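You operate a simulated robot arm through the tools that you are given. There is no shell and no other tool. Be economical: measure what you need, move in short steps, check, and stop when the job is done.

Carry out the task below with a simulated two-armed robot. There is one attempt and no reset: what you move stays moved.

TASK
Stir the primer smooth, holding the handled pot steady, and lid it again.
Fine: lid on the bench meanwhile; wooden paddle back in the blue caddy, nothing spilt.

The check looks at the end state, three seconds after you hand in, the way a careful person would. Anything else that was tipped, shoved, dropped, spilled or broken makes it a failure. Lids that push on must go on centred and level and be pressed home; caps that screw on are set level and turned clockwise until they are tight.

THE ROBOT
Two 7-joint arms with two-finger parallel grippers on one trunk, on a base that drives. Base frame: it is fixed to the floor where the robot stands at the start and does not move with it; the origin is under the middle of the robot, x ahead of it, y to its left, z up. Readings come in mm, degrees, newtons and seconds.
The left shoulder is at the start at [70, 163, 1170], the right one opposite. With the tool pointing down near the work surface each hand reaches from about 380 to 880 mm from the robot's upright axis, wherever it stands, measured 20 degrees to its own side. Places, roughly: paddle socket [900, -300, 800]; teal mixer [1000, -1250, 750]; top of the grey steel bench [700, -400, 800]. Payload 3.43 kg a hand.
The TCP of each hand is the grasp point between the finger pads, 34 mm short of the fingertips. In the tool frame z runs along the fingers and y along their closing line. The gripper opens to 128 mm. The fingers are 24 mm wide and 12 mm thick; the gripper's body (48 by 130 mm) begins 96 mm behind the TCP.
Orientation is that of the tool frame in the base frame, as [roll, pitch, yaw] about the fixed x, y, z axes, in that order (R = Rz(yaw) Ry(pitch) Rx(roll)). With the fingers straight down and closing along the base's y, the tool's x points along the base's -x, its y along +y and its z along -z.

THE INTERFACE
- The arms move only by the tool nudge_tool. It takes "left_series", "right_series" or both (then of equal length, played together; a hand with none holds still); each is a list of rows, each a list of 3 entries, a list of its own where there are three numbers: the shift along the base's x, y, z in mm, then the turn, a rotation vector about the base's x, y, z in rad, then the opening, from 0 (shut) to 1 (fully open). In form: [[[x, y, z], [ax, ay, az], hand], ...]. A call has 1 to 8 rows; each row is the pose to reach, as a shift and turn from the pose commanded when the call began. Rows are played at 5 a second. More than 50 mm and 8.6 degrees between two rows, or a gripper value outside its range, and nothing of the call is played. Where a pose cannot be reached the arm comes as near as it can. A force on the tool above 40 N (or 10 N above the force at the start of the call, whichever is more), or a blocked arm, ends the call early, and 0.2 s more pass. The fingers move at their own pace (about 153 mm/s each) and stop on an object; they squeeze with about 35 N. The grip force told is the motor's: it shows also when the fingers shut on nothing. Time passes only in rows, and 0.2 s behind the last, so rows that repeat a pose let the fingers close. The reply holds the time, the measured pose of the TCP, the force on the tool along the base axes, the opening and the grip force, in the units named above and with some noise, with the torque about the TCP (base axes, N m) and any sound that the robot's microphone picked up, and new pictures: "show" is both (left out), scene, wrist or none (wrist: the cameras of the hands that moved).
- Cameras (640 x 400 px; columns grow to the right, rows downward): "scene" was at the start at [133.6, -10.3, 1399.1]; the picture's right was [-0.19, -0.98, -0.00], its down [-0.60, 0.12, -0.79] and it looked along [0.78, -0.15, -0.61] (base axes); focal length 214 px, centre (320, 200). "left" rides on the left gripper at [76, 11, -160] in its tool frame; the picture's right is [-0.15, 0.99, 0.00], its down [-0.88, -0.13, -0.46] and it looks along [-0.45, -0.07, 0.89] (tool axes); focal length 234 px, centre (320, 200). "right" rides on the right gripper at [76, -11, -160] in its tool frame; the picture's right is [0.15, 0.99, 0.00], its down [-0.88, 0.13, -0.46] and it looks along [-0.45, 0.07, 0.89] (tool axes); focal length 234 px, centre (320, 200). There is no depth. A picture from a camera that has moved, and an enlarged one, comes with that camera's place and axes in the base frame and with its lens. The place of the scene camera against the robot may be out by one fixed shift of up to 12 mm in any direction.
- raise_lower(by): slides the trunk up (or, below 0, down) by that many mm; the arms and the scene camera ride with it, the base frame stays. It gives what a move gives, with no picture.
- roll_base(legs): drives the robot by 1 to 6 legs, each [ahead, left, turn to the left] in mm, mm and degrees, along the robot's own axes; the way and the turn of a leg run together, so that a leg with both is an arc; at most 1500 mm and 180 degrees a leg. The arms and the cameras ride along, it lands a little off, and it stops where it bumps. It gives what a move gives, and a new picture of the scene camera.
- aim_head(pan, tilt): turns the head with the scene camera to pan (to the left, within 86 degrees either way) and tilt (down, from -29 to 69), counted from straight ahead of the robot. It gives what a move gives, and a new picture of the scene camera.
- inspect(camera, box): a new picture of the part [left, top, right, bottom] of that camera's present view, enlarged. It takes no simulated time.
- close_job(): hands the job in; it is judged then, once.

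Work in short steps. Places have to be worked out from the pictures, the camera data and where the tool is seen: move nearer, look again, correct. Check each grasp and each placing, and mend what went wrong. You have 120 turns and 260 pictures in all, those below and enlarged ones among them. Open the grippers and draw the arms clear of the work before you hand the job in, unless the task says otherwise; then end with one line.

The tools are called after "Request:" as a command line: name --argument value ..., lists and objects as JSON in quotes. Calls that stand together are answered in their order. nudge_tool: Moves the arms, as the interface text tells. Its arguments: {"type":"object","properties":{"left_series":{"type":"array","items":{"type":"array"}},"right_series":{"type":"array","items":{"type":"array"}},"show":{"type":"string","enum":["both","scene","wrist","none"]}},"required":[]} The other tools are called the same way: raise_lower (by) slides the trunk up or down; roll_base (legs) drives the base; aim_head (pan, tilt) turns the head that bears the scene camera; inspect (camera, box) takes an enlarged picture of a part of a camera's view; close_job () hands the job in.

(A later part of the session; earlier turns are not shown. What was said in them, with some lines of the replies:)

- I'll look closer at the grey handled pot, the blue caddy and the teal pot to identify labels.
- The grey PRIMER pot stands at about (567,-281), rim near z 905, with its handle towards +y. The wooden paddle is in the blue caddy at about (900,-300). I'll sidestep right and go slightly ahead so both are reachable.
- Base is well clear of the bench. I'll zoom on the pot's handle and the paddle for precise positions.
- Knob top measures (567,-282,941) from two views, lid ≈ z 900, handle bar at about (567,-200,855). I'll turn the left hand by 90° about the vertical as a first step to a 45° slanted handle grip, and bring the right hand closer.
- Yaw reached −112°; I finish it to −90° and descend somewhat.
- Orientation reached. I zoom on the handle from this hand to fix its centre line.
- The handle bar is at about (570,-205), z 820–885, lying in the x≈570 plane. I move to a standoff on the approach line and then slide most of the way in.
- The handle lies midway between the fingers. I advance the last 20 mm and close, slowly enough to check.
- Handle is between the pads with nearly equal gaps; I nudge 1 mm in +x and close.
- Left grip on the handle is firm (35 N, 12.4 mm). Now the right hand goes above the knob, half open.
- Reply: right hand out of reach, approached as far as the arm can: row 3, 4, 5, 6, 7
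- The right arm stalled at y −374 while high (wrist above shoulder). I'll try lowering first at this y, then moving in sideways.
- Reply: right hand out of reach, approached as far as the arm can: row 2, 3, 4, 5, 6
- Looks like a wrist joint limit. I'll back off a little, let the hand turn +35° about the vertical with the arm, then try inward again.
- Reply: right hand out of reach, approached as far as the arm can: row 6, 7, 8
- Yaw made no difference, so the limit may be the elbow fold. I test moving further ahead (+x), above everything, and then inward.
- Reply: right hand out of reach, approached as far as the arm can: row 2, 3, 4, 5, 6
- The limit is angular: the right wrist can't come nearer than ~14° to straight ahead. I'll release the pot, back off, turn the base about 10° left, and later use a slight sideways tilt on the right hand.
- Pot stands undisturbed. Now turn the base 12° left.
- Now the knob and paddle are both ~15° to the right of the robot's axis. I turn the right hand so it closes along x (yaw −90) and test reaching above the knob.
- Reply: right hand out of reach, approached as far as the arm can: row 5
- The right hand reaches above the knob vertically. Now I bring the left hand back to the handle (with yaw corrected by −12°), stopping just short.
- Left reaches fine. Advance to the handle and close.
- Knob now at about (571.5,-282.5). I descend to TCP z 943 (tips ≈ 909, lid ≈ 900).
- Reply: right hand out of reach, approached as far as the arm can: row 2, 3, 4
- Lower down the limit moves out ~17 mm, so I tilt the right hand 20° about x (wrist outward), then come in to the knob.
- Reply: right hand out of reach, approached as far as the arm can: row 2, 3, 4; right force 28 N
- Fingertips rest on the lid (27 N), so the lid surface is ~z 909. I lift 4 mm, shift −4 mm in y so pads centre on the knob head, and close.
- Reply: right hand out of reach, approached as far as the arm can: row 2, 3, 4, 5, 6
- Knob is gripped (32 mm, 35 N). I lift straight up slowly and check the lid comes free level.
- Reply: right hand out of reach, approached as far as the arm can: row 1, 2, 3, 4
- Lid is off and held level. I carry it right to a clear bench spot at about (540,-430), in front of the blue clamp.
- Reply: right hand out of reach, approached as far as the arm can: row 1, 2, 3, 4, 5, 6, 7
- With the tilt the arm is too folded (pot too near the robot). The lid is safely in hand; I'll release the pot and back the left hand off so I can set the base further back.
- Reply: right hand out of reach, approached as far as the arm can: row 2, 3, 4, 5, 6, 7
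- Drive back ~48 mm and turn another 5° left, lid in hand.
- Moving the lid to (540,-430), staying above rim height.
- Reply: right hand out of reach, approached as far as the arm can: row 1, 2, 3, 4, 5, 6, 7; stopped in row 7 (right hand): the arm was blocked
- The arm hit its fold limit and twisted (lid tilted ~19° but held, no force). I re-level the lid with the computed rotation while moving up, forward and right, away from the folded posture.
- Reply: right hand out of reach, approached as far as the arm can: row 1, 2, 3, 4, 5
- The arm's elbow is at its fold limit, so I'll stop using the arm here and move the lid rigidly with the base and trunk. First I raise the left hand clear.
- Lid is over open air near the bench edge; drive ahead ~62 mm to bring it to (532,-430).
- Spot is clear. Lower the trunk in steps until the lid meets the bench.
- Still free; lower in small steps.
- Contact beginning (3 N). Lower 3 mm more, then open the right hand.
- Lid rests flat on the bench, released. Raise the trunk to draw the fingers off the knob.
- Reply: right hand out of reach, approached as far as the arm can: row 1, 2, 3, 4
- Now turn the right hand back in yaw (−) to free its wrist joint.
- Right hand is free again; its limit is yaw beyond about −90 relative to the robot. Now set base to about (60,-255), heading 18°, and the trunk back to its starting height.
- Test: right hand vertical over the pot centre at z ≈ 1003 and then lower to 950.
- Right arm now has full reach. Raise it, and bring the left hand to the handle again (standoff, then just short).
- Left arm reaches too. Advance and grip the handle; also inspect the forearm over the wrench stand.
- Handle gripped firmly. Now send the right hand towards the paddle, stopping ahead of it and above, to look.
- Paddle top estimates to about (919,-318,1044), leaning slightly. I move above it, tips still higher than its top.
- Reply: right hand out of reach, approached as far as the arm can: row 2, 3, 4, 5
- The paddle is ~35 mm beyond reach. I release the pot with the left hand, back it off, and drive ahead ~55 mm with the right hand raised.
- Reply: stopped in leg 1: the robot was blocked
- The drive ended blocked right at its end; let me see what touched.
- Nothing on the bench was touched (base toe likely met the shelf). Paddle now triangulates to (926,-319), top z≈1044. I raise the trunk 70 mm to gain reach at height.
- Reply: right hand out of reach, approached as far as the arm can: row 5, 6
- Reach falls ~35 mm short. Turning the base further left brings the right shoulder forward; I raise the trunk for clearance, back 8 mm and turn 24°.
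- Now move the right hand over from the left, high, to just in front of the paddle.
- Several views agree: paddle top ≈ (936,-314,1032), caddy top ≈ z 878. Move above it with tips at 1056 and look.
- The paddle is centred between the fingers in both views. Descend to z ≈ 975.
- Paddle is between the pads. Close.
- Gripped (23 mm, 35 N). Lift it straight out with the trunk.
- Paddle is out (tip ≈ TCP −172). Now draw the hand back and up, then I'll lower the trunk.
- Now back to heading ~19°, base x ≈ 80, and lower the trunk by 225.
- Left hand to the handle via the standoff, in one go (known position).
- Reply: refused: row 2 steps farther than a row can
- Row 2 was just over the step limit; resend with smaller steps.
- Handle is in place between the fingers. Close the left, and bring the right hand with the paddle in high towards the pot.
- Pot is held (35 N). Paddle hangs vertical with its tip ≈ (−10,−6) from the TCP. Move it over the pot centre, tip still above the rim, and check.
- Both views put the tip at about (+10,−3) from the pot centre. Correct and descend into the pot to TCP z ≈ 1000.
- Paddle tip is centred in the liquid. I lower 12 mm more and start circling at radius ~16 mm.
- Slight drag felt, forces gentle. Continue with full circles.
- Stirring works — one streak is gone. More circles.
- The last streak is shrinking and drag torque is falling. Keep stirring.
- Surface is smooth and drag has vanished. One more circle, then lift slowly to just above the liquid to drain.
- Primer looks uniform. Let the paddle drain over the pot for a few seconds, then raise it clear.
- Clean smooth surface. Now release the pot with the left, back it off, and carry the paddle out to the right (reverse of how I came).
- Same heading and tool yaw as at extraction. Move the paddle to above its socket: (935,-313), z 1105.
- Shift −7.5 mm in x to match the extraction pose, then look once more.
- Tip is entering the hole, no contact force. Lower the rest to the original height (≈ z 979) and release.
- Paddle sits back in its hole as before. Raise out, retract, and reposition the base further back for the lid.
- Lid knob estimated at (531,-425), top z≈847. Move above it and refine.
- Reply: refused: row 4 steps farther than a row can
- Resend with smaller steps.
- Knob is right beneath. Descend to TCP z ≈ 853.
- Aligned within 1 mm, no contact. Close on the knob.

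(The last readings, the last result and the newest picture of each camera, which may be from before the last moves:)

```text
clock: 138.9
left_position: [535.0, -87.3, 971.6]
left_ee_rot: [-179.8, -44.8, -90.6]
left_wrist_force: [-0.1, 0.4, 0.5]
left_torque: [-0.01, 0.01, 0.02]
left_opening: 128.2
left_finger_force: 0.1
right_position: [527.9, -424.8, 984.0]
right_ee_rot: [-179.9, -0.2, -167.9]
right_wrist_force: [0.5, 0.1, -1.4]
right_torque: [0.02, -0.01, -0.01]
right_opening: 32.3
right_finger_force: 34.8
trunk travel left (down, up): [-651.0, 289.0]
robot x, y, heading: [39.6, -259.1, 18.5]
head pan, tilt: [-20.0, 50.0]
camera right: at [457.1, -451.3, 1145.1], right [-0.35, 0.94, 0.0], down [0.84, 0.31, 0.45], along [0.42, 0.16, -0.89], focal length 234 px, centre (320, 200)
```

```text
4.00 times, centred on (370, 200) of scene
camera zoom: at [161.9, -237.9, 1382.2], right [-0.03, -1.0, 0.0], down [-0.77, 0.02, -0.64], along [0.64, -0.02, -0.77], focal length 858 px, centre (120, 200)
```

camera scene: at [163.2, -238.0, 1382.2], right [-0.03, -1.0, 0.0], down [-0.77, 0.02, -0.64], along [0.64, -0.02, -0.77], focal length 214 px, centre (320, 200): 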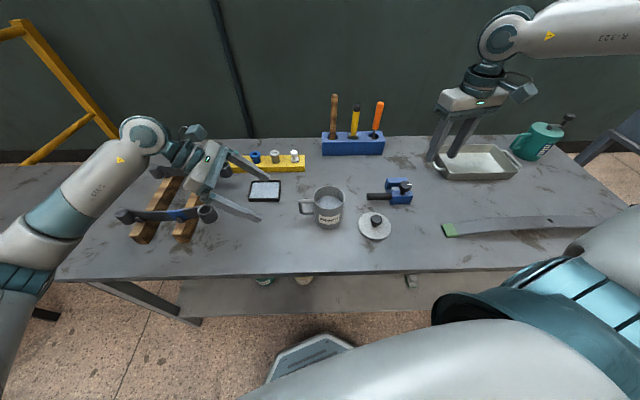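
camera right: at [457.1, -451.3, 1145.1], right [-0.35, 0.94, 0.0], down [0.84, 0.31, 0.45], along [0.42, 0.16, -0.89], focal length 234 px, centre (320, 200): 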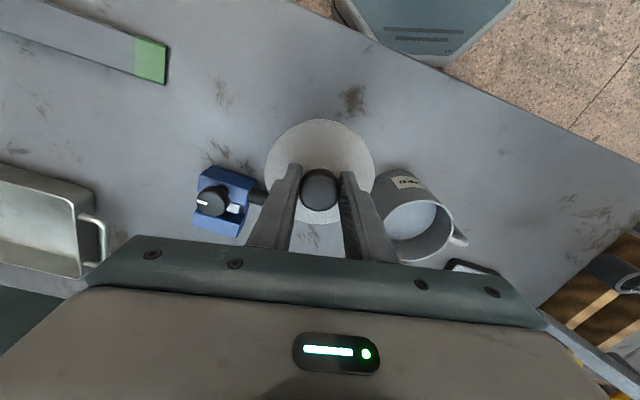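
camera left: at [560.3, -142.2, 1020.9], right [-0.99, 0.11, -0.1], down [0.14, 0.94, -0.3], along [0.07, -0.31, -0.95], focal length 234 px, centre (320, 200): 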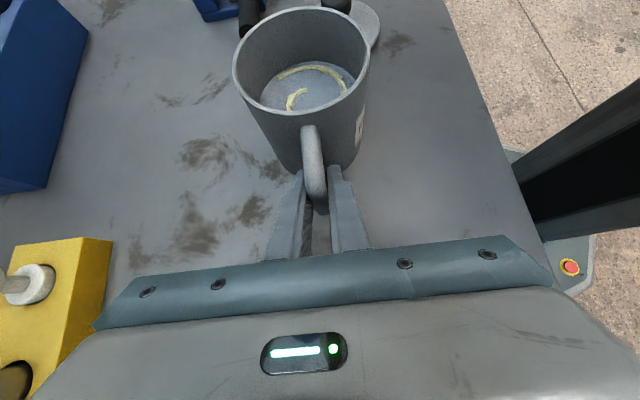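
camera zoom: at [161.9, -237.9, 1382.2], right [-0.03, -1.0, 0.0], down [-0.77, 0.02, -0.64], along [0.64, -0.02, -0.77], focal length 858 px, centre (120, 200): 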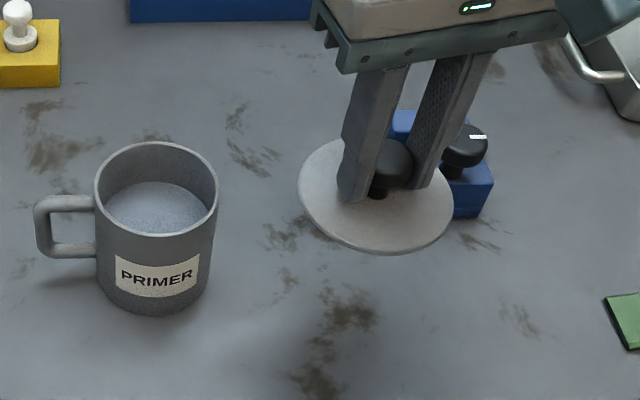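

Lid lifted level. Measure the pot's rim now from the left camera and scene.

Request:
inspect --camera "left" --box '[180, 20, 420, 170]'

Request:
inspect --camera "right" --box '[350, 150, 510, 270]'

```text
2.67 times, centred on (300, 95) of left
camera zoom: at [523.3, -26.4, 1137.7], right [-0.99, 0.11, -0.11], down [0.14, 0.94, -0.3], along [0.07, -0.31, -0.95], focal length 624 px, centre (373, 480)
```

zoom: 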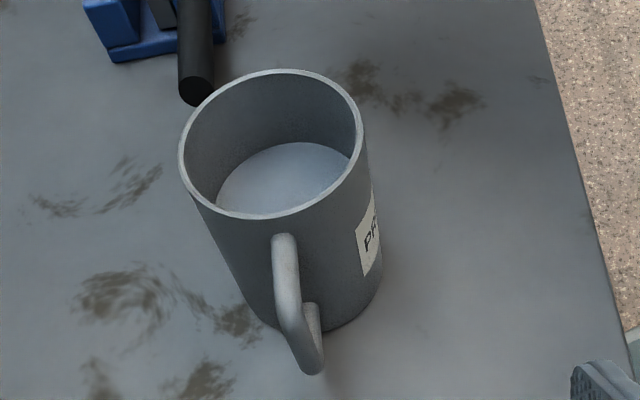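

```text
3.33 times, centred on (430, 210) of right
camera zoom: at [457.1, -451.3, 1145.1], right [-0.35, 0.94, 0.0], down [0.84, 0.31, 0.45], along [0.42, 0.16, -0.89], focal length 781 px, centre (-47, 167)
```

zoom: 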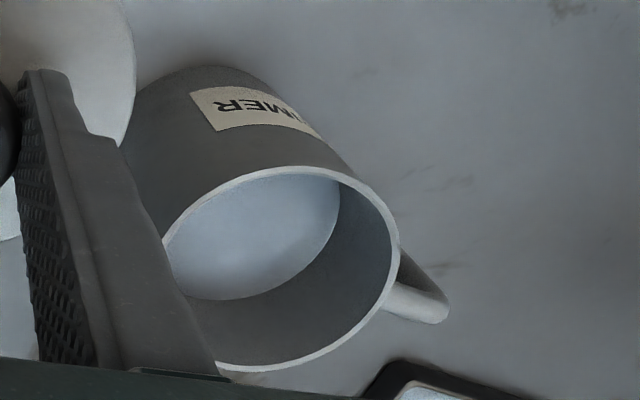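

Pot centre measures ≈ (570.5,-282.5). Move the lid above it and check from the left camera.

Request:
nudge_tool --right_series '[[[8, 35, 5], [0, 0, 0], 0.1], [[18, 72, 5], [0, 0, 0], 0.1], [[30, 110, 5], [0, 0, 0], 0.1], [[42.6, 142.3, 0], [0, 0, 0], 0.1], [[42.6, 142.3, -10], [0, 0, 0], 0.1]]' --show "none"

Request:
inspect --camera "left" --box '[180, 0, 420, 150]'

Request:
inspect --camera "scene" --box '[270, 150, 390, 240]'

Request:
inspect --camera "right" --box '[220, 80, 420, 230]'

```text
clock: 140.1
left_position: [536.2, -86.9, 970.8]
left_ee_rot: [-179.9, -44.9, -90.4]
left_wrist_force: [-0.1, -0.4, -0.1]
left_torque: [0.01, 0.0, 0.02]
left_opening: 128.0
left_finger_force: 0.0
right_position: [572.4, -283.0, 975.1]
right_ee_rot: [-180.0, -0.1, -168.1]
right_wrist_force: [-0.3, -0.6, -0.6]
right_torque: [0.01, -0.01, -0.03]
right_opening: 32.4
right_finger_force: 34.9
trunk travel left (down, up): [-651.0, 289.0]
robot x, y, heading: [40.9, -256.7, 18.4]
head pan, tilt: [-20.0, 50.0]
```

```text
2.67 times, centred on (300, 75) of left
camera zoom: at [524.0, -26.9, 1137.6], right [-0.99, 0.11, -0.11], down [0.14, 0.94, -0.3], along [0.07, -0.31, -0.95], focal length 624 px, centre (373, 533)
```

zoom: 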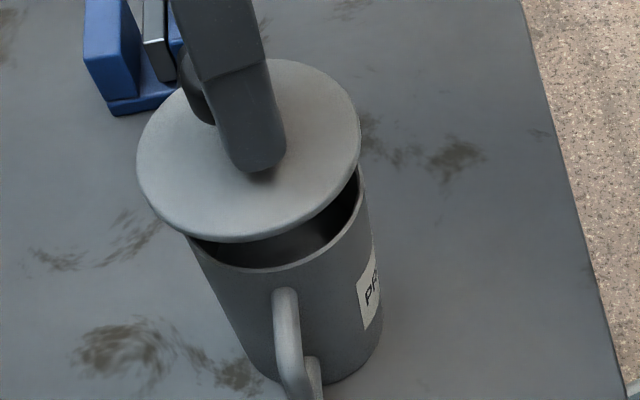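

```text
4.44 times, centred on (330, 195) of scene
camera zoom: at [162.5, -238.5, 1382.3], right [-0.03, -1.0, 0.0], down [-0.77, 0.02, -0.64], along [0.64, -0.02, -0.77], focal length 953 px, centre (276, 222)
```

zoom: 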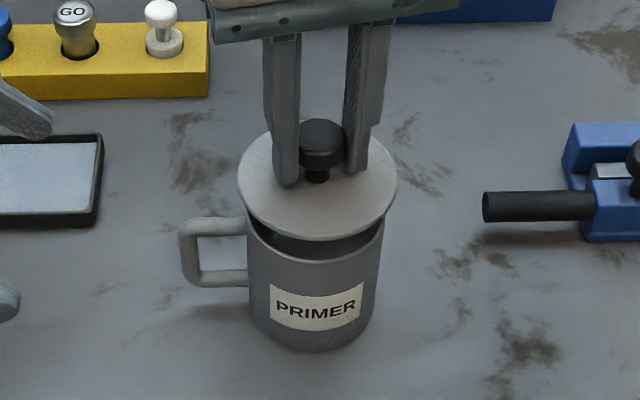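

```text
2.67 times, centred on (320, 155) of right
camera zoom: at [501.0, -309.5, 1134.6], right [-0.35, 0.94, 0.0], down [0.84, 0.31, 0.45], along [0.43, 0.16, -0.89], focal length 624 px, centre (320, 320)
```

zoom: 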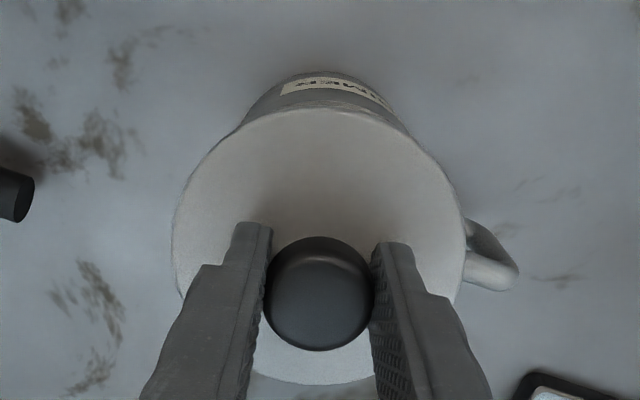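

Combining views: lid is ~3 mm too far in +x and right in y; gap ≈ 26 mm. Shift −3 mm in x and descend to just above the rim.

Request:
nudge_tool --right_series '[[[-3, 0, 0], [0, 0, 0], 0.1], [[-3, 0, -8], [0, 0, 0], 0.1], [[-3, 0, -15], [0, 0, 0], 0.1], [[-3, 0, -15], [0, 0, 0], 0.1]]' --show "none"

Request:
inspect --camera "left" --box '[220, 20, 380, 120]'

Request:
inspect --camera "scene" --box '[290, 170, 370, 230]'

```text
clock: 141.1
left_position: [536.0, -85.5, 970.7]
left_ee_rot: [-179.8, -44.9, -90.4]
left_wrist_force: [0.6, 0.0, 0.4]
left_torque: [0.01, -0.01, 0.03]
left_opening: 127.7
left_finger_force: 0.1
right_position: [567.7, -282.4, 959.2]
right_ee_rot: [-180.0, -0.1, -167.9]
right_wrist_force: [0.8, -0.2, -0.1]
right_torque: [0.0, -0.01, -0.01]
right_opening: 32.1
right_finger_force: 34.9
trunk travel left (down, up): [-651.0, 289.0]
robot x, y, heading: [37.4, -258.4, 18.3]
head pan, tilt: [-20.0, 50.0]
```

```text
4.00 times, centred on (300, 70) of left
camera zoom: at [524.2, -26.5, 1137.3], right [-0.99, 0.11, -0.1], down [0.14, 0.94, -0.3], along [0.07, -0.31, -0.95], focal length 937 px, centre (400, 720)
```

zoom: 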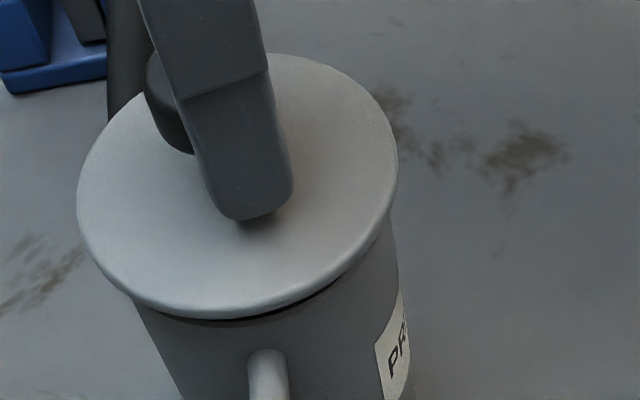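

```text
6.67 times, centred on (330, 200) of scene
camera zoom: at [162.9, -237.9, 1382.2], right [-0.03, -1.0, 0.0], down [-0.77, 0.02, -0.64], along [0.64, -0.02, -0.77], focal length 1430 px, centre (253, 200)
```

zoom: 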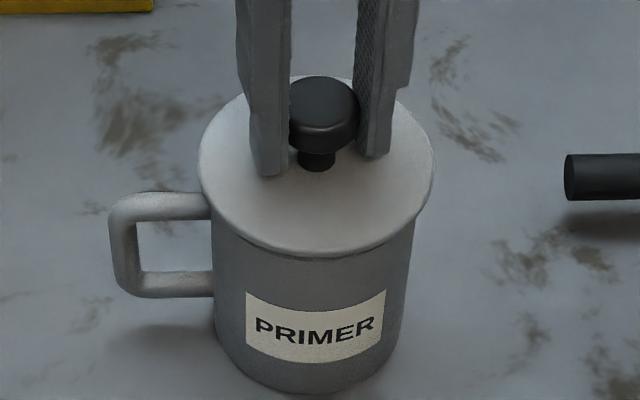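

Lid nearly seated and centred (within ~1 mm). Nudge +1 mm in y and lower gently to contact.

Request:
nudge_tool --right_series '[[[0, 1, -2], [0, 0, 0], 0.1], [[0, 1, -4], [0, 0, 0], 0.1], [[0, 1, -6], [0, 0, 0], 0.1], [[0, 1, -8], [0, 0, 0], 0.1], [[0, 1, -8], [0, 0, 0], 0.1]]' --show "none"

Request:
inspect --camera "left" --box '[220, 20, 380, 120]'

Request:
inspect --camera "scene" --box '[290, 170, 370, 230]'

```text
clock: 142.3
left_position: [536.1, -86.0, 970.4]
left_ee_rot: [-179.9, -44.8, -90.5]
left_wrist_force: [-0.6, 0.6, 0.5]
left_torque: [0.0, 0.0, 0.02]
left_opening: 127.9
left_finger_force: 0.0
right_position: [567.9, -280.9, 950.0]
right_ee_rot: [-180.0, -0.2, -168.0]
right_wrist_force: [0.3, 0.1, -0.9]
right_torque: [0.0, 0.0, -0.03]
right_opening: 32.1
right_finger_force: 35.0
trunk travel left (down, up): [-651.0, 289.0]
robot x, y, heading: [41.5, -256.8, 18.5]
head pan, tilt: [-20.0, 50.0]
```

```text
4.00 times, centred on (300, 70) of left
camera zoom: at [524.4, -26.4, 1137.2], right [-0.99, 0.11, -0.1], down [0.14, 0.94, -0.3], along [0.07, -0.31, -0.95], focal length 937 px, centre (400, 720)
```

zoom: 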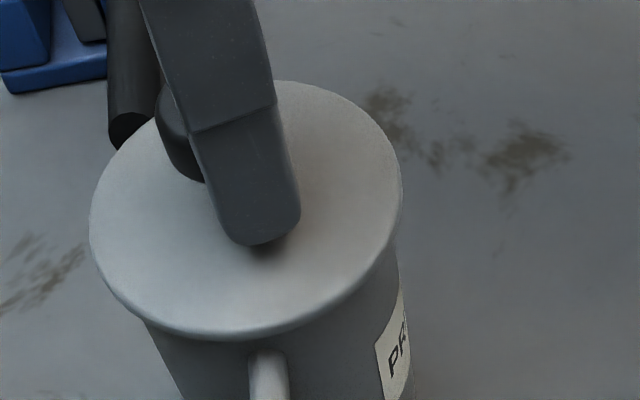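

```text
6.67 times, centred on (330, 200) of scene
camera zoom: at [163.2, -237.9, 1382.2], right [-0.03, -1.0, 0.0], down [-0.77, 0.02, -0.64], along [0.64, -0.02, -0.77], focal length 1430 px, centre (253, 200)
```

zoom: 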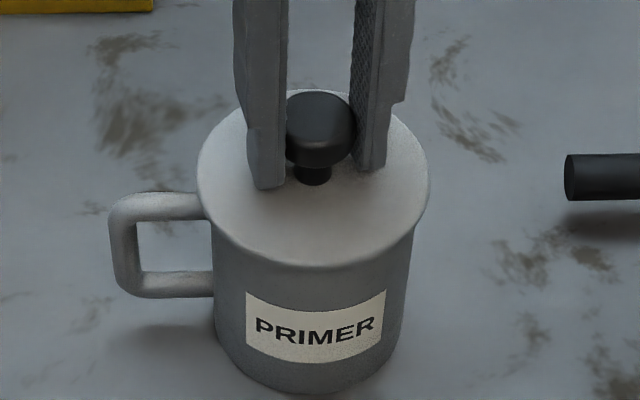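

Centred in both views (overhang equal). Now press down in small steps and watch the force.

Request:
nudge_tool --right_series '[[[0, 0, -2], [0, 0, 0], 0.1], [[0, 0, -4], [0, 0, 0], 0.1], [[0, 0, -6], [0, 0, 0], 0.1], [[0, 0, -8], [0, 0, 0], 0.1], [[0, 0, -10], [0, 0, 0], 0.1], [[0, 0, -12], [0, 0, 0], 0.1]]' --show "none"

Request:
inspect --camera "left" --box '[220, 20, 380, 120]'

Request:
inspect --camera "scene" --box '[290, 170, 370, 230]'

```text
clock: 143.6
left_position: [535.0, -86.7, 971.9]
left_ee_rot: [-179.8, -44.9, -90.5]
left_wrist_force: [0.5, -0.3, 1.1]
left_torque: [0.0, -0.01, -0.05]
left_opening: 128.2
left_finger_force: 0.0
right_position: [569.0, -282.4, 943.8]
right_ee_rot: [179.9, 0.2, -168.0]
right_wrist_force: [-5.6, -3.9, 19.5]
right_torque: [-0.15, 0.68, 0.1]
right_opening: 31.8
right_finger_force: 34.3
trunk travel left (down, up): [-651.0, 289.0]
robot x, y, heading: [41.5, -260.6, 18.4]
head pan, tilt: [-20.0, 50.0]
stopped in row 6 (right hand): the force on the tool passed its limit (the readings are from after the stop); the commanded pose is now the measured one
```

```text
4.00 times, centred on (300, 70) of left
camera zoom: at [523.0, -27.1, 1137.8], right [-0.99, 0.11, -0.11], down [0.14, 0.94, -0.3], along [0.07, -0.31, -0.95], focal length 937 px, centre (400, 720)
```

zoom: 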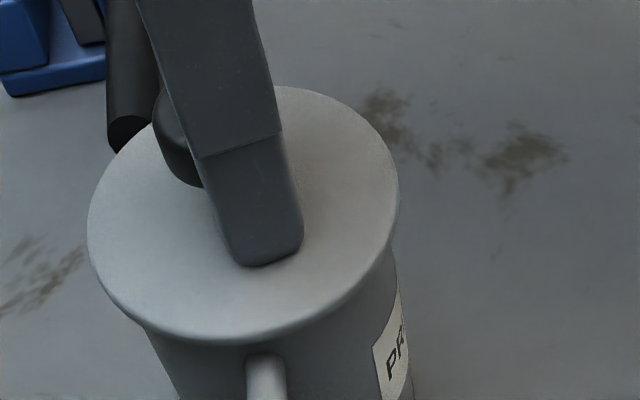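

```text
6.67 times, centred on (330, 200) of scene
camera zoom: at [161.2, -238.6, 1382.1], right [-0.03, -1.0, 0.0], down [-0.76, 0.02, -0.64], along [0.64, -0.02, -0.77], focal length 1430 px, centre (253, 200)
```

zoom: 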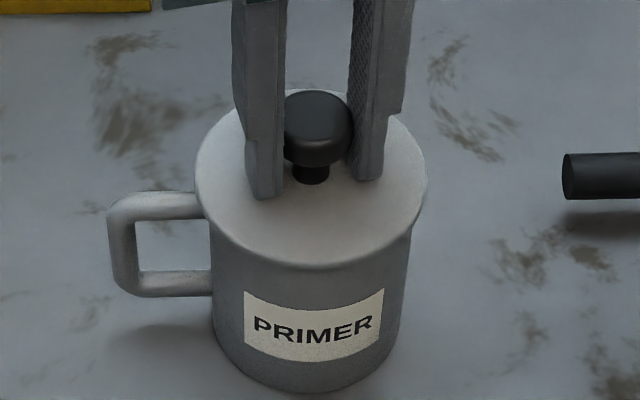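

Force limit reached with tips now on the lid top (z≈909.8, same as originally seated). Press again slowly to confirm it is home.

Request:
nudge_tool --right_series '[[[0, 0, -1], [0, 0, 0], 0.1], [[0, 0, -2], [0, 0, 0], 0.1], [[0, 0, -3], [0, 0, 0], 0.1], [[0, 0, -4], [0, 0, 0], 0.1], [[0, 0, -5], [0, 0, 0], 0.1], [[0, 0, -6], [0, 0, 0], 0.1], [[0, 0, -7], [0, 0, 0], 0.1], [[0, 0, -8], [0, 0, 0], 0.1]]' --show "none"

Request:
nudge_tool --right_series '[[[0, 0, 1], [0, 0, 0], 0.28], [[0, 0, 4], [0, 0, 0], 0.4], [[0, 0, 4], [0, 0, 0], 0.5]]' --show "none"

Request:
inspect --camera "scene" --box '[290, 170, 370, 230]'

Request:
inspect --camera "left" --box '[220, 20, 380, 120]'

```text
clock: 144.3
left_position: [534.8, -87.2, 971.0]
left_ee_rot: [-179.8, -44.9, -90.6]
left_wrist_force: [0.4, -0.1, 0.0]
left_torque: [-0.02, 0.02, -0.02]
left_opening: 128.1
left_finger_force: 0.1
right_position: [568.2, -283.3, 942.7]
right_ee_rot: [180.0, 0.3, -168.1]
right_wrist_force: [-7.7, -6.5, 25.0]
right_torque: [-0.31, 0.99, 0.07]
right_opening: 32.2
right_finger_force: 35.0
trunk travel left (down, up): [-651.0, 289.0]
robot x, y, heading: [42.3, -261.7, 18.5]
head pan, tilt: [-20.0, 50.0]
stopped in row 3 (right hand): the force on the tool passed its limit (the readings are from after the stop); the commanded pose is now the measured one
```

```text
clock: 145.1
left_position: [536.4, -87.1, 969.5]
left_ee_rot: [-179.9, -44.9, -90.5]
left_wrist_force: [-0.5, 0.3, -0.3]
left_torque: [0.04, 0.02, -0.03]
left_opening: 127.9
left_finger_force: 0.1
right_position: [570.5, -281.0, 945.8]
right_ee_rot: [-180.0, 0.3, -168.0]
right_wrist_force: [0.5, -0.1, 0.3]
right_torque: [0.01, -0.02, 0.03]
right_opening: 64.0
right_finger_force: 0.1
trunk travel left (down, up): [-651.0, 289.0]
robot x, y, heading: [36.8, -258.0, 18.1]
head pan, tilt: [-20.0, 50.0]
```

```text
6.67 times, centred on (330, 200) of scene
camera zoom: at [162.9, -238.3, 1382.0], right [-0.03, -1.0, 0.0], down [-0.77, 0.02, -0.64], along [0.64, -0.02, -0.77], focal length 1430 px, centre (253, 200)
```

zoom: 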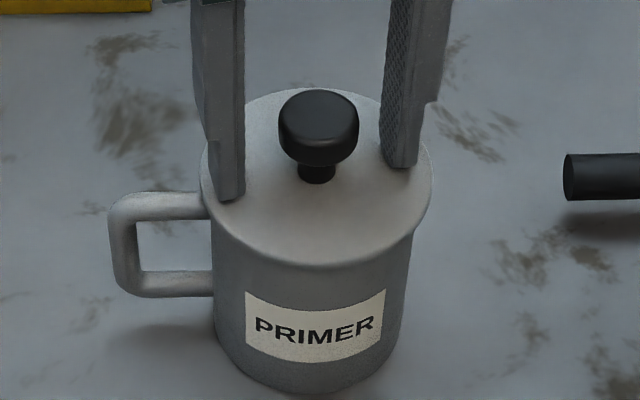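

```text
4.00 times, centred on (300, 70) of left
camera zoom: at [524.4, -26.9, 1137.2], right [-0.99, 0.11, -0.1], down [0.14, 0.94, -0.3], along [0.07, -0.31, -0.95], focal length 937 px, centre (400, 720)
```

zoom: 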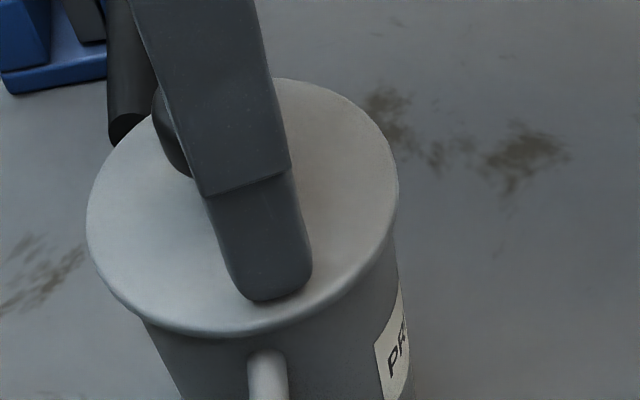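

Released. Lift the hand clear and inspect how the lid sits.

Request:
nudge_tool --right_series '[[[0, 0, 20], [0, 0, 0], 0.5], [[0, 0, 60], [0, 0, 0], 0.5], [[0, -40, 80], [0, 0, 0], 0.5], [[0, -80, 80], [0, 0, 0], 0.5], [[0, -120, 80], [0, 0, 0], 0.5]]' --show "none"

Request:
inspect --camera "scene" --box '[290, 170, 370, 230]'

Request:
inspect --camera "left" --box '[220, 20, 380, 120]'

Request:
inspect --camera "right" --box '[340, 120, 500, 220]'

```text
clock: 146.3
left_position: [535.6, -88.2, 971.4]
left_ee_rot: [-179.8, -44.8, -90.5]
left_wrist_force: [0.5, 0.5, -0.1]
left_torque: [0.05, 0.0, -0.02]
left_opening: 128.3
left_finger_force: 0.1
right_position: [569.9, -404.8, 1025.8]
right_ee_rot: [179.8, 0.3, -168.0]
right_wrist_force: [-1.0, 0.8, -0.5]
right_torque: [0.06, 0.01, 0.01]
right_opening: 64.1
right_finger_force: 0.1
trunk travel left (down, up): [-651.0, 289.0]
robot x, y, heading: [39.0, -259.5, 18.6]
head pan, tilt: [-20.0, 50.0]
```

```text
6.67 times, centred on (330, 200) of scene
camera zoom: at [162.4, -240.2, 1382.3], right [-0.03, -1.0, 0.0], down [-0.77, 0.02, -0.64], along [0.64, -0.02, -0.77], focal length 1430 px, centre (253, 200)
```

zoom: 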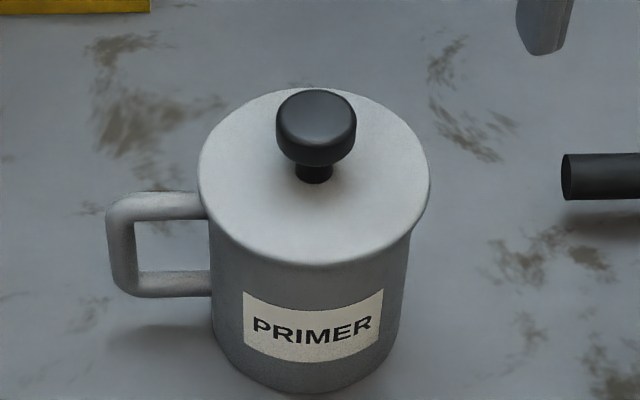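

```text
4.00 times, centred on (300, 70) of left
camera zoom: at [523.9, -28.2, 1137.9], right [-0.99, 0.11, -0.11], down [0.14, 0.94, -0.3], along [0.07, -0.31, -0.95], focal length 937 px, centre (400, 720)
```

zoom: 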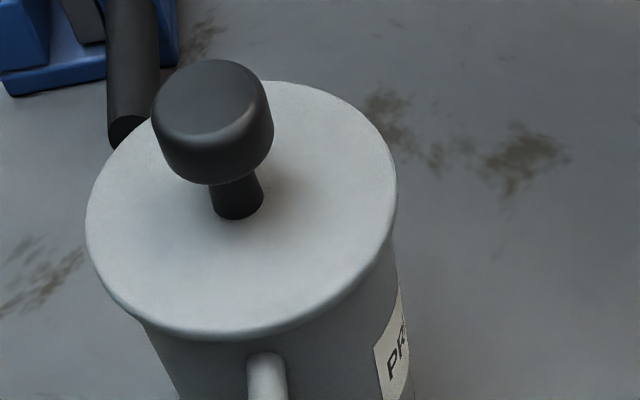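

```text
4.00 times, centred on (420, 170) of right
camera zoom: at [498.8, -430.6, 1186.3], right [-0.35, 0.94, 0.0], down [0.83, 0.31, 0.46], along [0.43, 0.16, -0.89], focal length 937 px, centre (-80, 320)
```

zoom: 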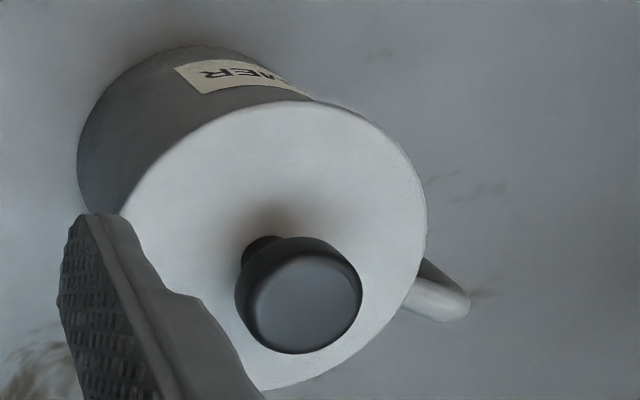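

The lid looks level and concentric. To verify its height, I put the left camera at the same viewpoint relative to the pot as in the very first close-up of the lidded pot.

Request:
nudge_tool --left_series '[[[10, 12, 25], [0, 0, 0], 1], [[20, 25, 50], [0, 0, 0], 1], [[28, 36, 72], [0, 0, 0], 1], [[33.6, 45.3, 89], [0, 0, 0.009], 1], [[33.6, 45.3, 89], [0, 0, 0.009], 1]]' --show "none"

Request:
inspect --camera "left" --box '[256, 55, 384, 165]'

```text
clock: 147.5
left_position: [571.2, -40.4, 1060.4]
left_ee_rot: [-179.9, -44.9, -90.0]
left_wrist_force: [0.7, 0.3, -0.6]
left_torque: [0.03, 0.03, 0.01]
left_opening: 128.0
left_finger_force: 0.0
right_position: [571.9, -402.2, 1025.9]
right_ee_rot: [179.9, 0.2, -168.1]
right_wrist_force: [0.9, 0.7, -0.3]
right_torque: [0.0, -0.01, 0.0]
right_opening: 64.3
right_finger_force: 0.1
trunk travel left (down, up): [-651.0, 289.0]
robot x, y, heading: [39.0, -252.9, 18.5]
head pan, tilt: [-20.0, 50.0]
```

```text
3.64 times, centred on (320, 110) of left
camera zoom: at [558.1, 18.9, 1226.7], right [-0.99, 0.1, -0.1], down [0.13, 0.95, -0.3], along [0.07, -0.31, -0.95], focal length 852 px, centre (320, 527)
```

zoom: 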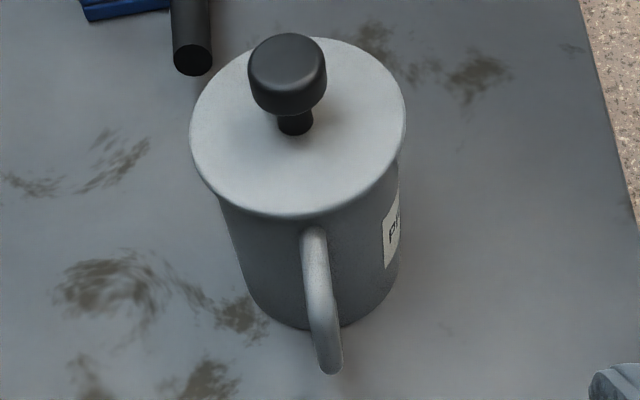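

Gap between lid edge, handle and knob matches the original close-up within about a pixel. For certainty I press once more, centrally on the knob top with closed fingertips.

Request:
nudge_tool --right_series '[[[0, 30, 0], [0, 0, 0], 0.2], [[0, 60, 0], [0, 0, 0], 0.0], [[0, 95, 0], [0, 0, 0], 0.0], [[0, 120, 0], [0, 0, 0], 0.0], [[0, 120, -25], [0, 0, 0], 0.0], [[0, 120, -40], [0, 0, 0], 0.0]]' --show "none"

Request:
inspect --camera "left" --box '[220, 20, 420, 145]'

Request:
inspect --camera "scene" --box '[290, 160, 370, 220]'

```text
clock: 148.9
left_position: [570.1, -40.5, 1059.9]
left_ee_rot: [-179.9, -45.0, -90.0]
left_wrist_force: [-0.4, -0.9, -0.3]
left_torque: [0.0, 0.0, -0.01]
left_opening: 127.9
left_finger_force: 0.0
right_position: [571.1, -280.4, 986.2]
right_ee_rot: [179.8, 0.3, -168.0]
right_wrist_force: [0.2, 0.0, -0.3]
right_torque: [0.03, 0.01, 0.0]
right_opening: 0.0
right_finger_force: 33.0
trunk travel left (down, up): [-651.0, 289.0]
robot x, y, heading: [38.0, -257.5, 18.4]
head pan, tilt: [-20.0, 50.0]
```

```text
3.20 times, centred on (320, 82) of left
camera zoom: at [558.1, 19.1, 1226.5], right [-0.99, 0.1, -0.1], down [0.13, 0.95, -0.3], along [0.07, -0.31, -0.95], focal length 749 px, centre (320, 576)
```

zoom: 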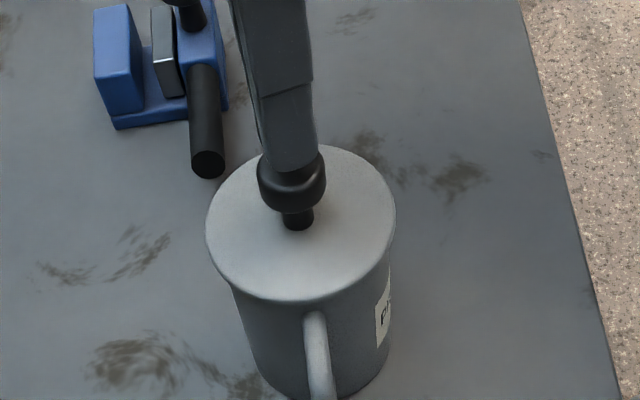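

```text
6.67 times, centred on (330, 190) of scene
camera zoom: at [163.4, -237.7, 1382.2], right [-0.03, -1.0, 0.0], down [-0.77, 0.02, -0.64], along [0.64, -0.02, -0.77], focal length 1430 px, centre (253, 267)
```

zoom: 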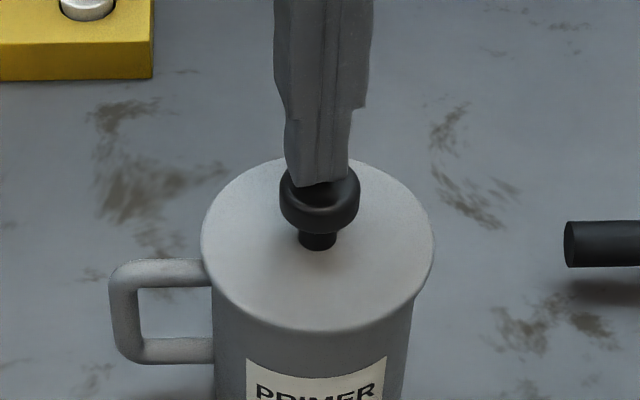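

Fingertips are over the knob. Shift −2 mm in y and press down until the force limit.

Request:
nudge_tool --right_series '[[[0, -2, -4], [0, 0, 0], 0], [[0, -2, -7], [0, 0, 0], 0], [[0, -2, -9], [0, 0, 0], 0], [[0, -2, -11], [0, 0, 0], 0], [[0, -2, -13], [0, 0, 0], 0], [[0, -2, -15], [0, 0, 0], 0], [[0, -2, -17], [0, 0, 0], 0], [[0, -2, -19], [0, 0, 0], 0]]' --show "none"

Request:
nudge_tool --right_series '[[[0, 0, -1], [0, 0, 0], 0], [[0, 0, -2], [0, 0, 0], 0], [[0, 0, -3], [0, 0, 0], 0], [[0, 0, -4], [0, 0, 0], 0], [[0, 0, -5], [0, 0, 0], 0], [[0, 0, -6], [0, 0, 0], 0]]' --show "none"

Request:
inspect --camera "left" --box '[256, 55, 384, 165]'

```text
clock: 150.0
left_position: [568.2, -42.0, 1060.9]
left_ee_rot: [-179.6, -44.9, -90.1]
left_wrist_force: [0.3, 0.6, -0.9]
left_torque: [-0.02, 0.02, -0.02]
left_opening: 128.0
left_finger_force: 0.0
right_position: [570.9, -282.9, 978.0]
right_ee_rot: [179.8, 0.8, -168.1]
right_wrist_force: [-5.2, -5.2, 22.1]
right_torque: [-0.23, 0.43, 0.03]
right_opening: 0.0
right_finger_force: 32.8
trunk travel left (down, up): [-651.0, 289.0]
robot x, y, heading: [39.9, -257.2, 18.2]
head pan, tilt: [-20.0, 50.0]
stopped in row 5 (right hand): the force on the tool passed its limit (the readings are from after the stop); the commanded pose is now the measured one
```

```text
clock: 150.6
left_position: [568.3, -42.1, 1060.7]
left_ee_rot: [-179.8, -44.9, -90.2]
left_wrist_force: [0.0, 0.4, 0.3]
left_torque: [-0.02, -0.01, 0.0]
left_opening: 127.9
left_finger_force: 0.1
right_position: [571.4, -281.6, 979.0]
right_ee_rot: [179.6, 1.1, -167.9]
right_wrist_force: [-6.4, -3.6, 24.1]
right_torque: [-0.2, 0.48, 0.05]
right_opening: 0.0
right_finger_force: 32.6
trunk travel left (down, up): [-651.0, 289.0]
robot x, y, heading: [39.7, -259.8, 18.3]
head pan, tilt: [-20.0, 50.0]
stopped in row 2 (right hand): the force on the tool passed its limit (the readings are from after the stop); the commanded pose is now the measured one
```

```text
3.64 times, centred on (320, 110) of left
camera zoom: at [555.6, 17.1, 1227.6], right [-0.99, 0.1, -0.11], down [0.13, 0.95, -0.3], along [0.07, -0.31, -0.95], focal length 852 px, centre (320, 527)
```

zoom: 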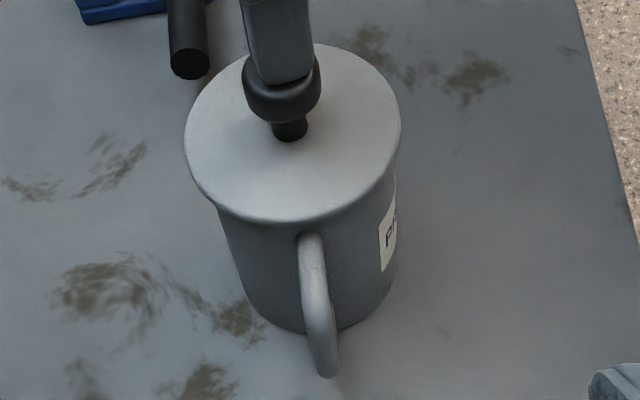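

The knob is rock-solid at 40 N with no further travel, so the lid is home. Withdraw the right hand up and both arms away from the work.

Request:
nudge_tool --right_series '[[[0, 0, 10], [0, 0, 0], 0], [[0, 0, 50], [0, 0, 0], 0], [[0, 0, 95], [0, 0, 0], 0.2], [[0, -40, 120], [0, 0, 0], 0.5], [[0, -85, 140], [0, 0, 0], 0.5], [[0, -130, 150], [0, 0, 0], 0.5], [[0, -175, 160], [0, 0, 0], 0.5], [[0, -215, 165], [0, 0, 0], 0.5]]' --left_series '[[[0, 0, 0], [0, 0, 0], 1], [[0, 10, 20], [0, 0, 0], 1], [[0, 25, 50], [0, 0, 0], 1], [[0, 40, 80], [0, 0, 0], 1], [[0, 55, 110], [0, 0, 0], 1], [[0, 70, 140], [0, 0, 0], 1], [[0, 80, 160], [0, 0, 0], 1], [[0, 90, 180], [0, 0, 0], 1]]' --show "both"

Request:
roll_base --legs '[[-150, 0, 0]]'

Request:
inspect --camera "scene" --box '[160, 100, 560, 260]'

Request:
inspect --camera "scene" --box '[280, 130, 400, 230]'

```text
clock: 152.4
left_position: [570.6, 46.8, 1241.9]
left_ee_rot: [-179.9, -44.8, -90.0]
left_wrist_force: [-0.5, -0.3, -0.2]
left_torque: [0.07, 0.01, 0.04]
left_opening: 128.0
left_finger_force: 0.0
right_position: [572.2, -498.1, 1140.9]
right_ee_rot: [179.7, 0.9, -168.0]
right_wrist_force: [0.0, 0.0, -0.7]
right_torque: [0.01, 0.0, 0.02]
right_opening: 64.2
right_finger_force: 0.0
trunk travel left (down, up): [-651.0, 289.0]
robot x, y, heading: [40.7, -259.9, 18.6]
head pan, tilt: [-20.0, 50.0]
camera scene: at [162.4, -240.5, 1382.2], right [-0.03, -1.0, 0.0], down [-0.77, 0.02, -0.64], along [0.64, -0.02, -0.77], focal length 214 px, centre (320, 200)
camera right: at [499.0, -526.5, 1300.2], right [-0.35, 0.94, 0.0], down [0.83, 0.31, 0.47], along [0.44, 0.17, -0.88], focal length 234 px, centre (320, 200)
camera left: at [557.6, 105.8, 1407.5], right [-0.99, 0.1, -0.1], down [0.13, 0.95, -0.3], along [0.07, -0.31, -0.95], focal length 234 px, centre (320, 200)
```

scene: 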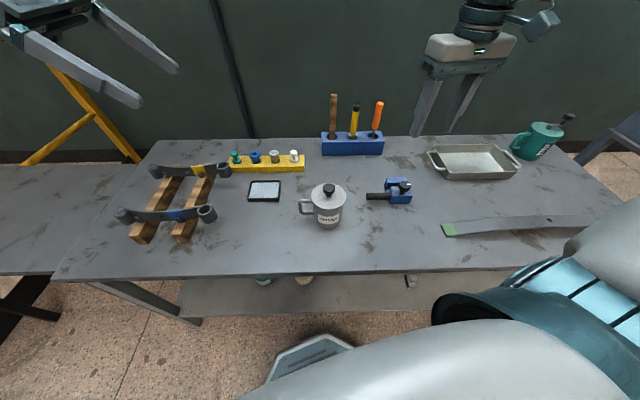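
right: 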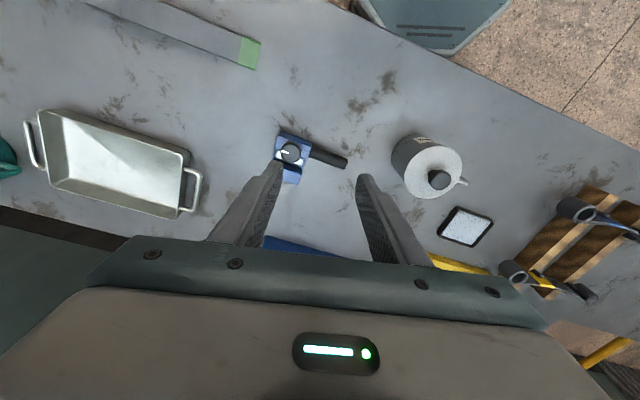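
left: 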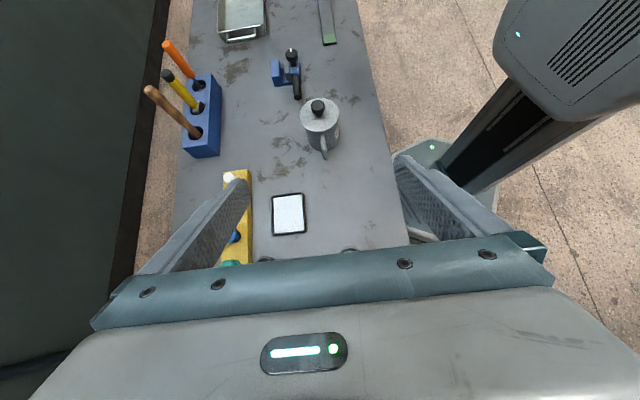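

```text
clock: 153.8
left_position: [429.7, 1.7, 1239.7]
left_ee_rot: [179.9, -45.0, -90.0]
left_wrist_force: [-0.1, 0.3, 0.4]
left_torque: [-0.03, -0.01, 0.0]
left_opening: 128.1
left_finger_force: 0.0
right_position: [431.6, -542.8, 1141.1]
right_ee_rot: [179.9, 0.8, -167.9]
right_wrist_force: [-0.4, 0.4, 0.4]
right_torque: [0.03, -0.02, 0.0]
right_opening: 63.9
right_finger_force: 0.0
trunk travel left (down, up): [-651.0, 289.0]
robot x, y, heading: [-100.9, -306.9, 18.4]
head pan, tilt: [-20.0, 50.0]
camera scene: at [22.4, -285.0, 1382.0], right [-0.03, -1.0, 0.0], down [-0.77, 0.02, -0.64], along [0.64, -0.02, -0.77], focal length 214 px, centre (320, 200)
```

scene: 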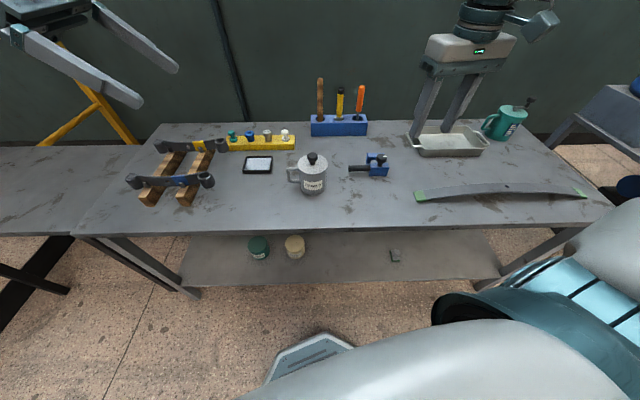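

```text
1.60 times, centred on (360, 180) of scene
camera zoom: at [22.4, -285.0, 1382.0], right [-0.03, -1.0, 0.0], down [-0.77, 0.02, -0.64], along [0.64, -0.02, -0.77], focal length 343 px, centre (256, 232)
```

zoom: 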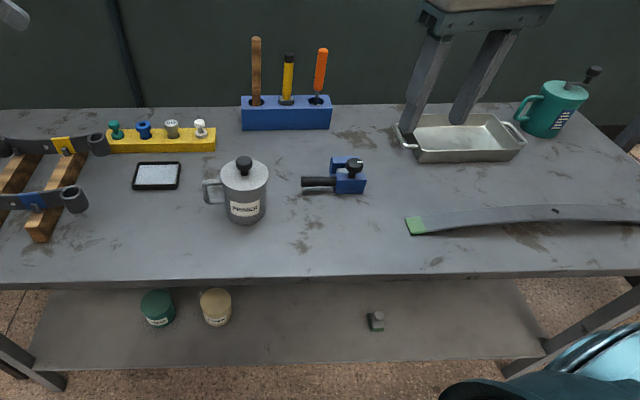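

```text
4.00 times, centred on (340, 180) of scene
camera zoom: at [22.4, -285.0, 1382.0], right [-0.03, -1.0, 0.0], down [-0.77, 0.02, -0.64], along [0.64, -0.02, -0.77], focal length 858 px, centre (240, 280)
```

zoom: 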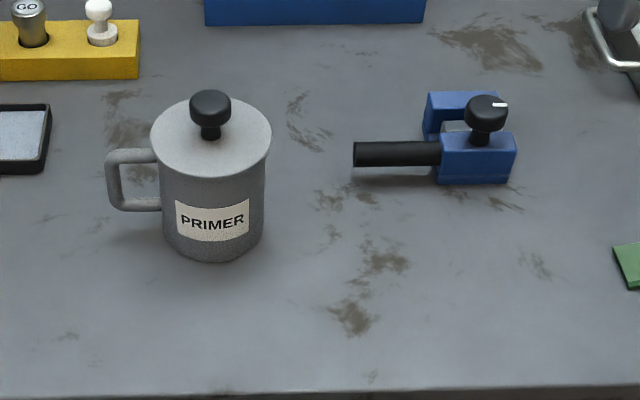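

Everything is in place: pot lidded level, paddle in the caddy, bench clean, arms clear. Handing in.

Request:
close_job

```text
The job is handed in.
```

The primer is stirred smooth and lidded again. The paddle is back in the blue caddy, I saw nothing spilt or disturbed, and both grippers are open and clear of the work; the lid took two presses at the 40 N limit with no further travel, but there was no click to confirm it snapped home.
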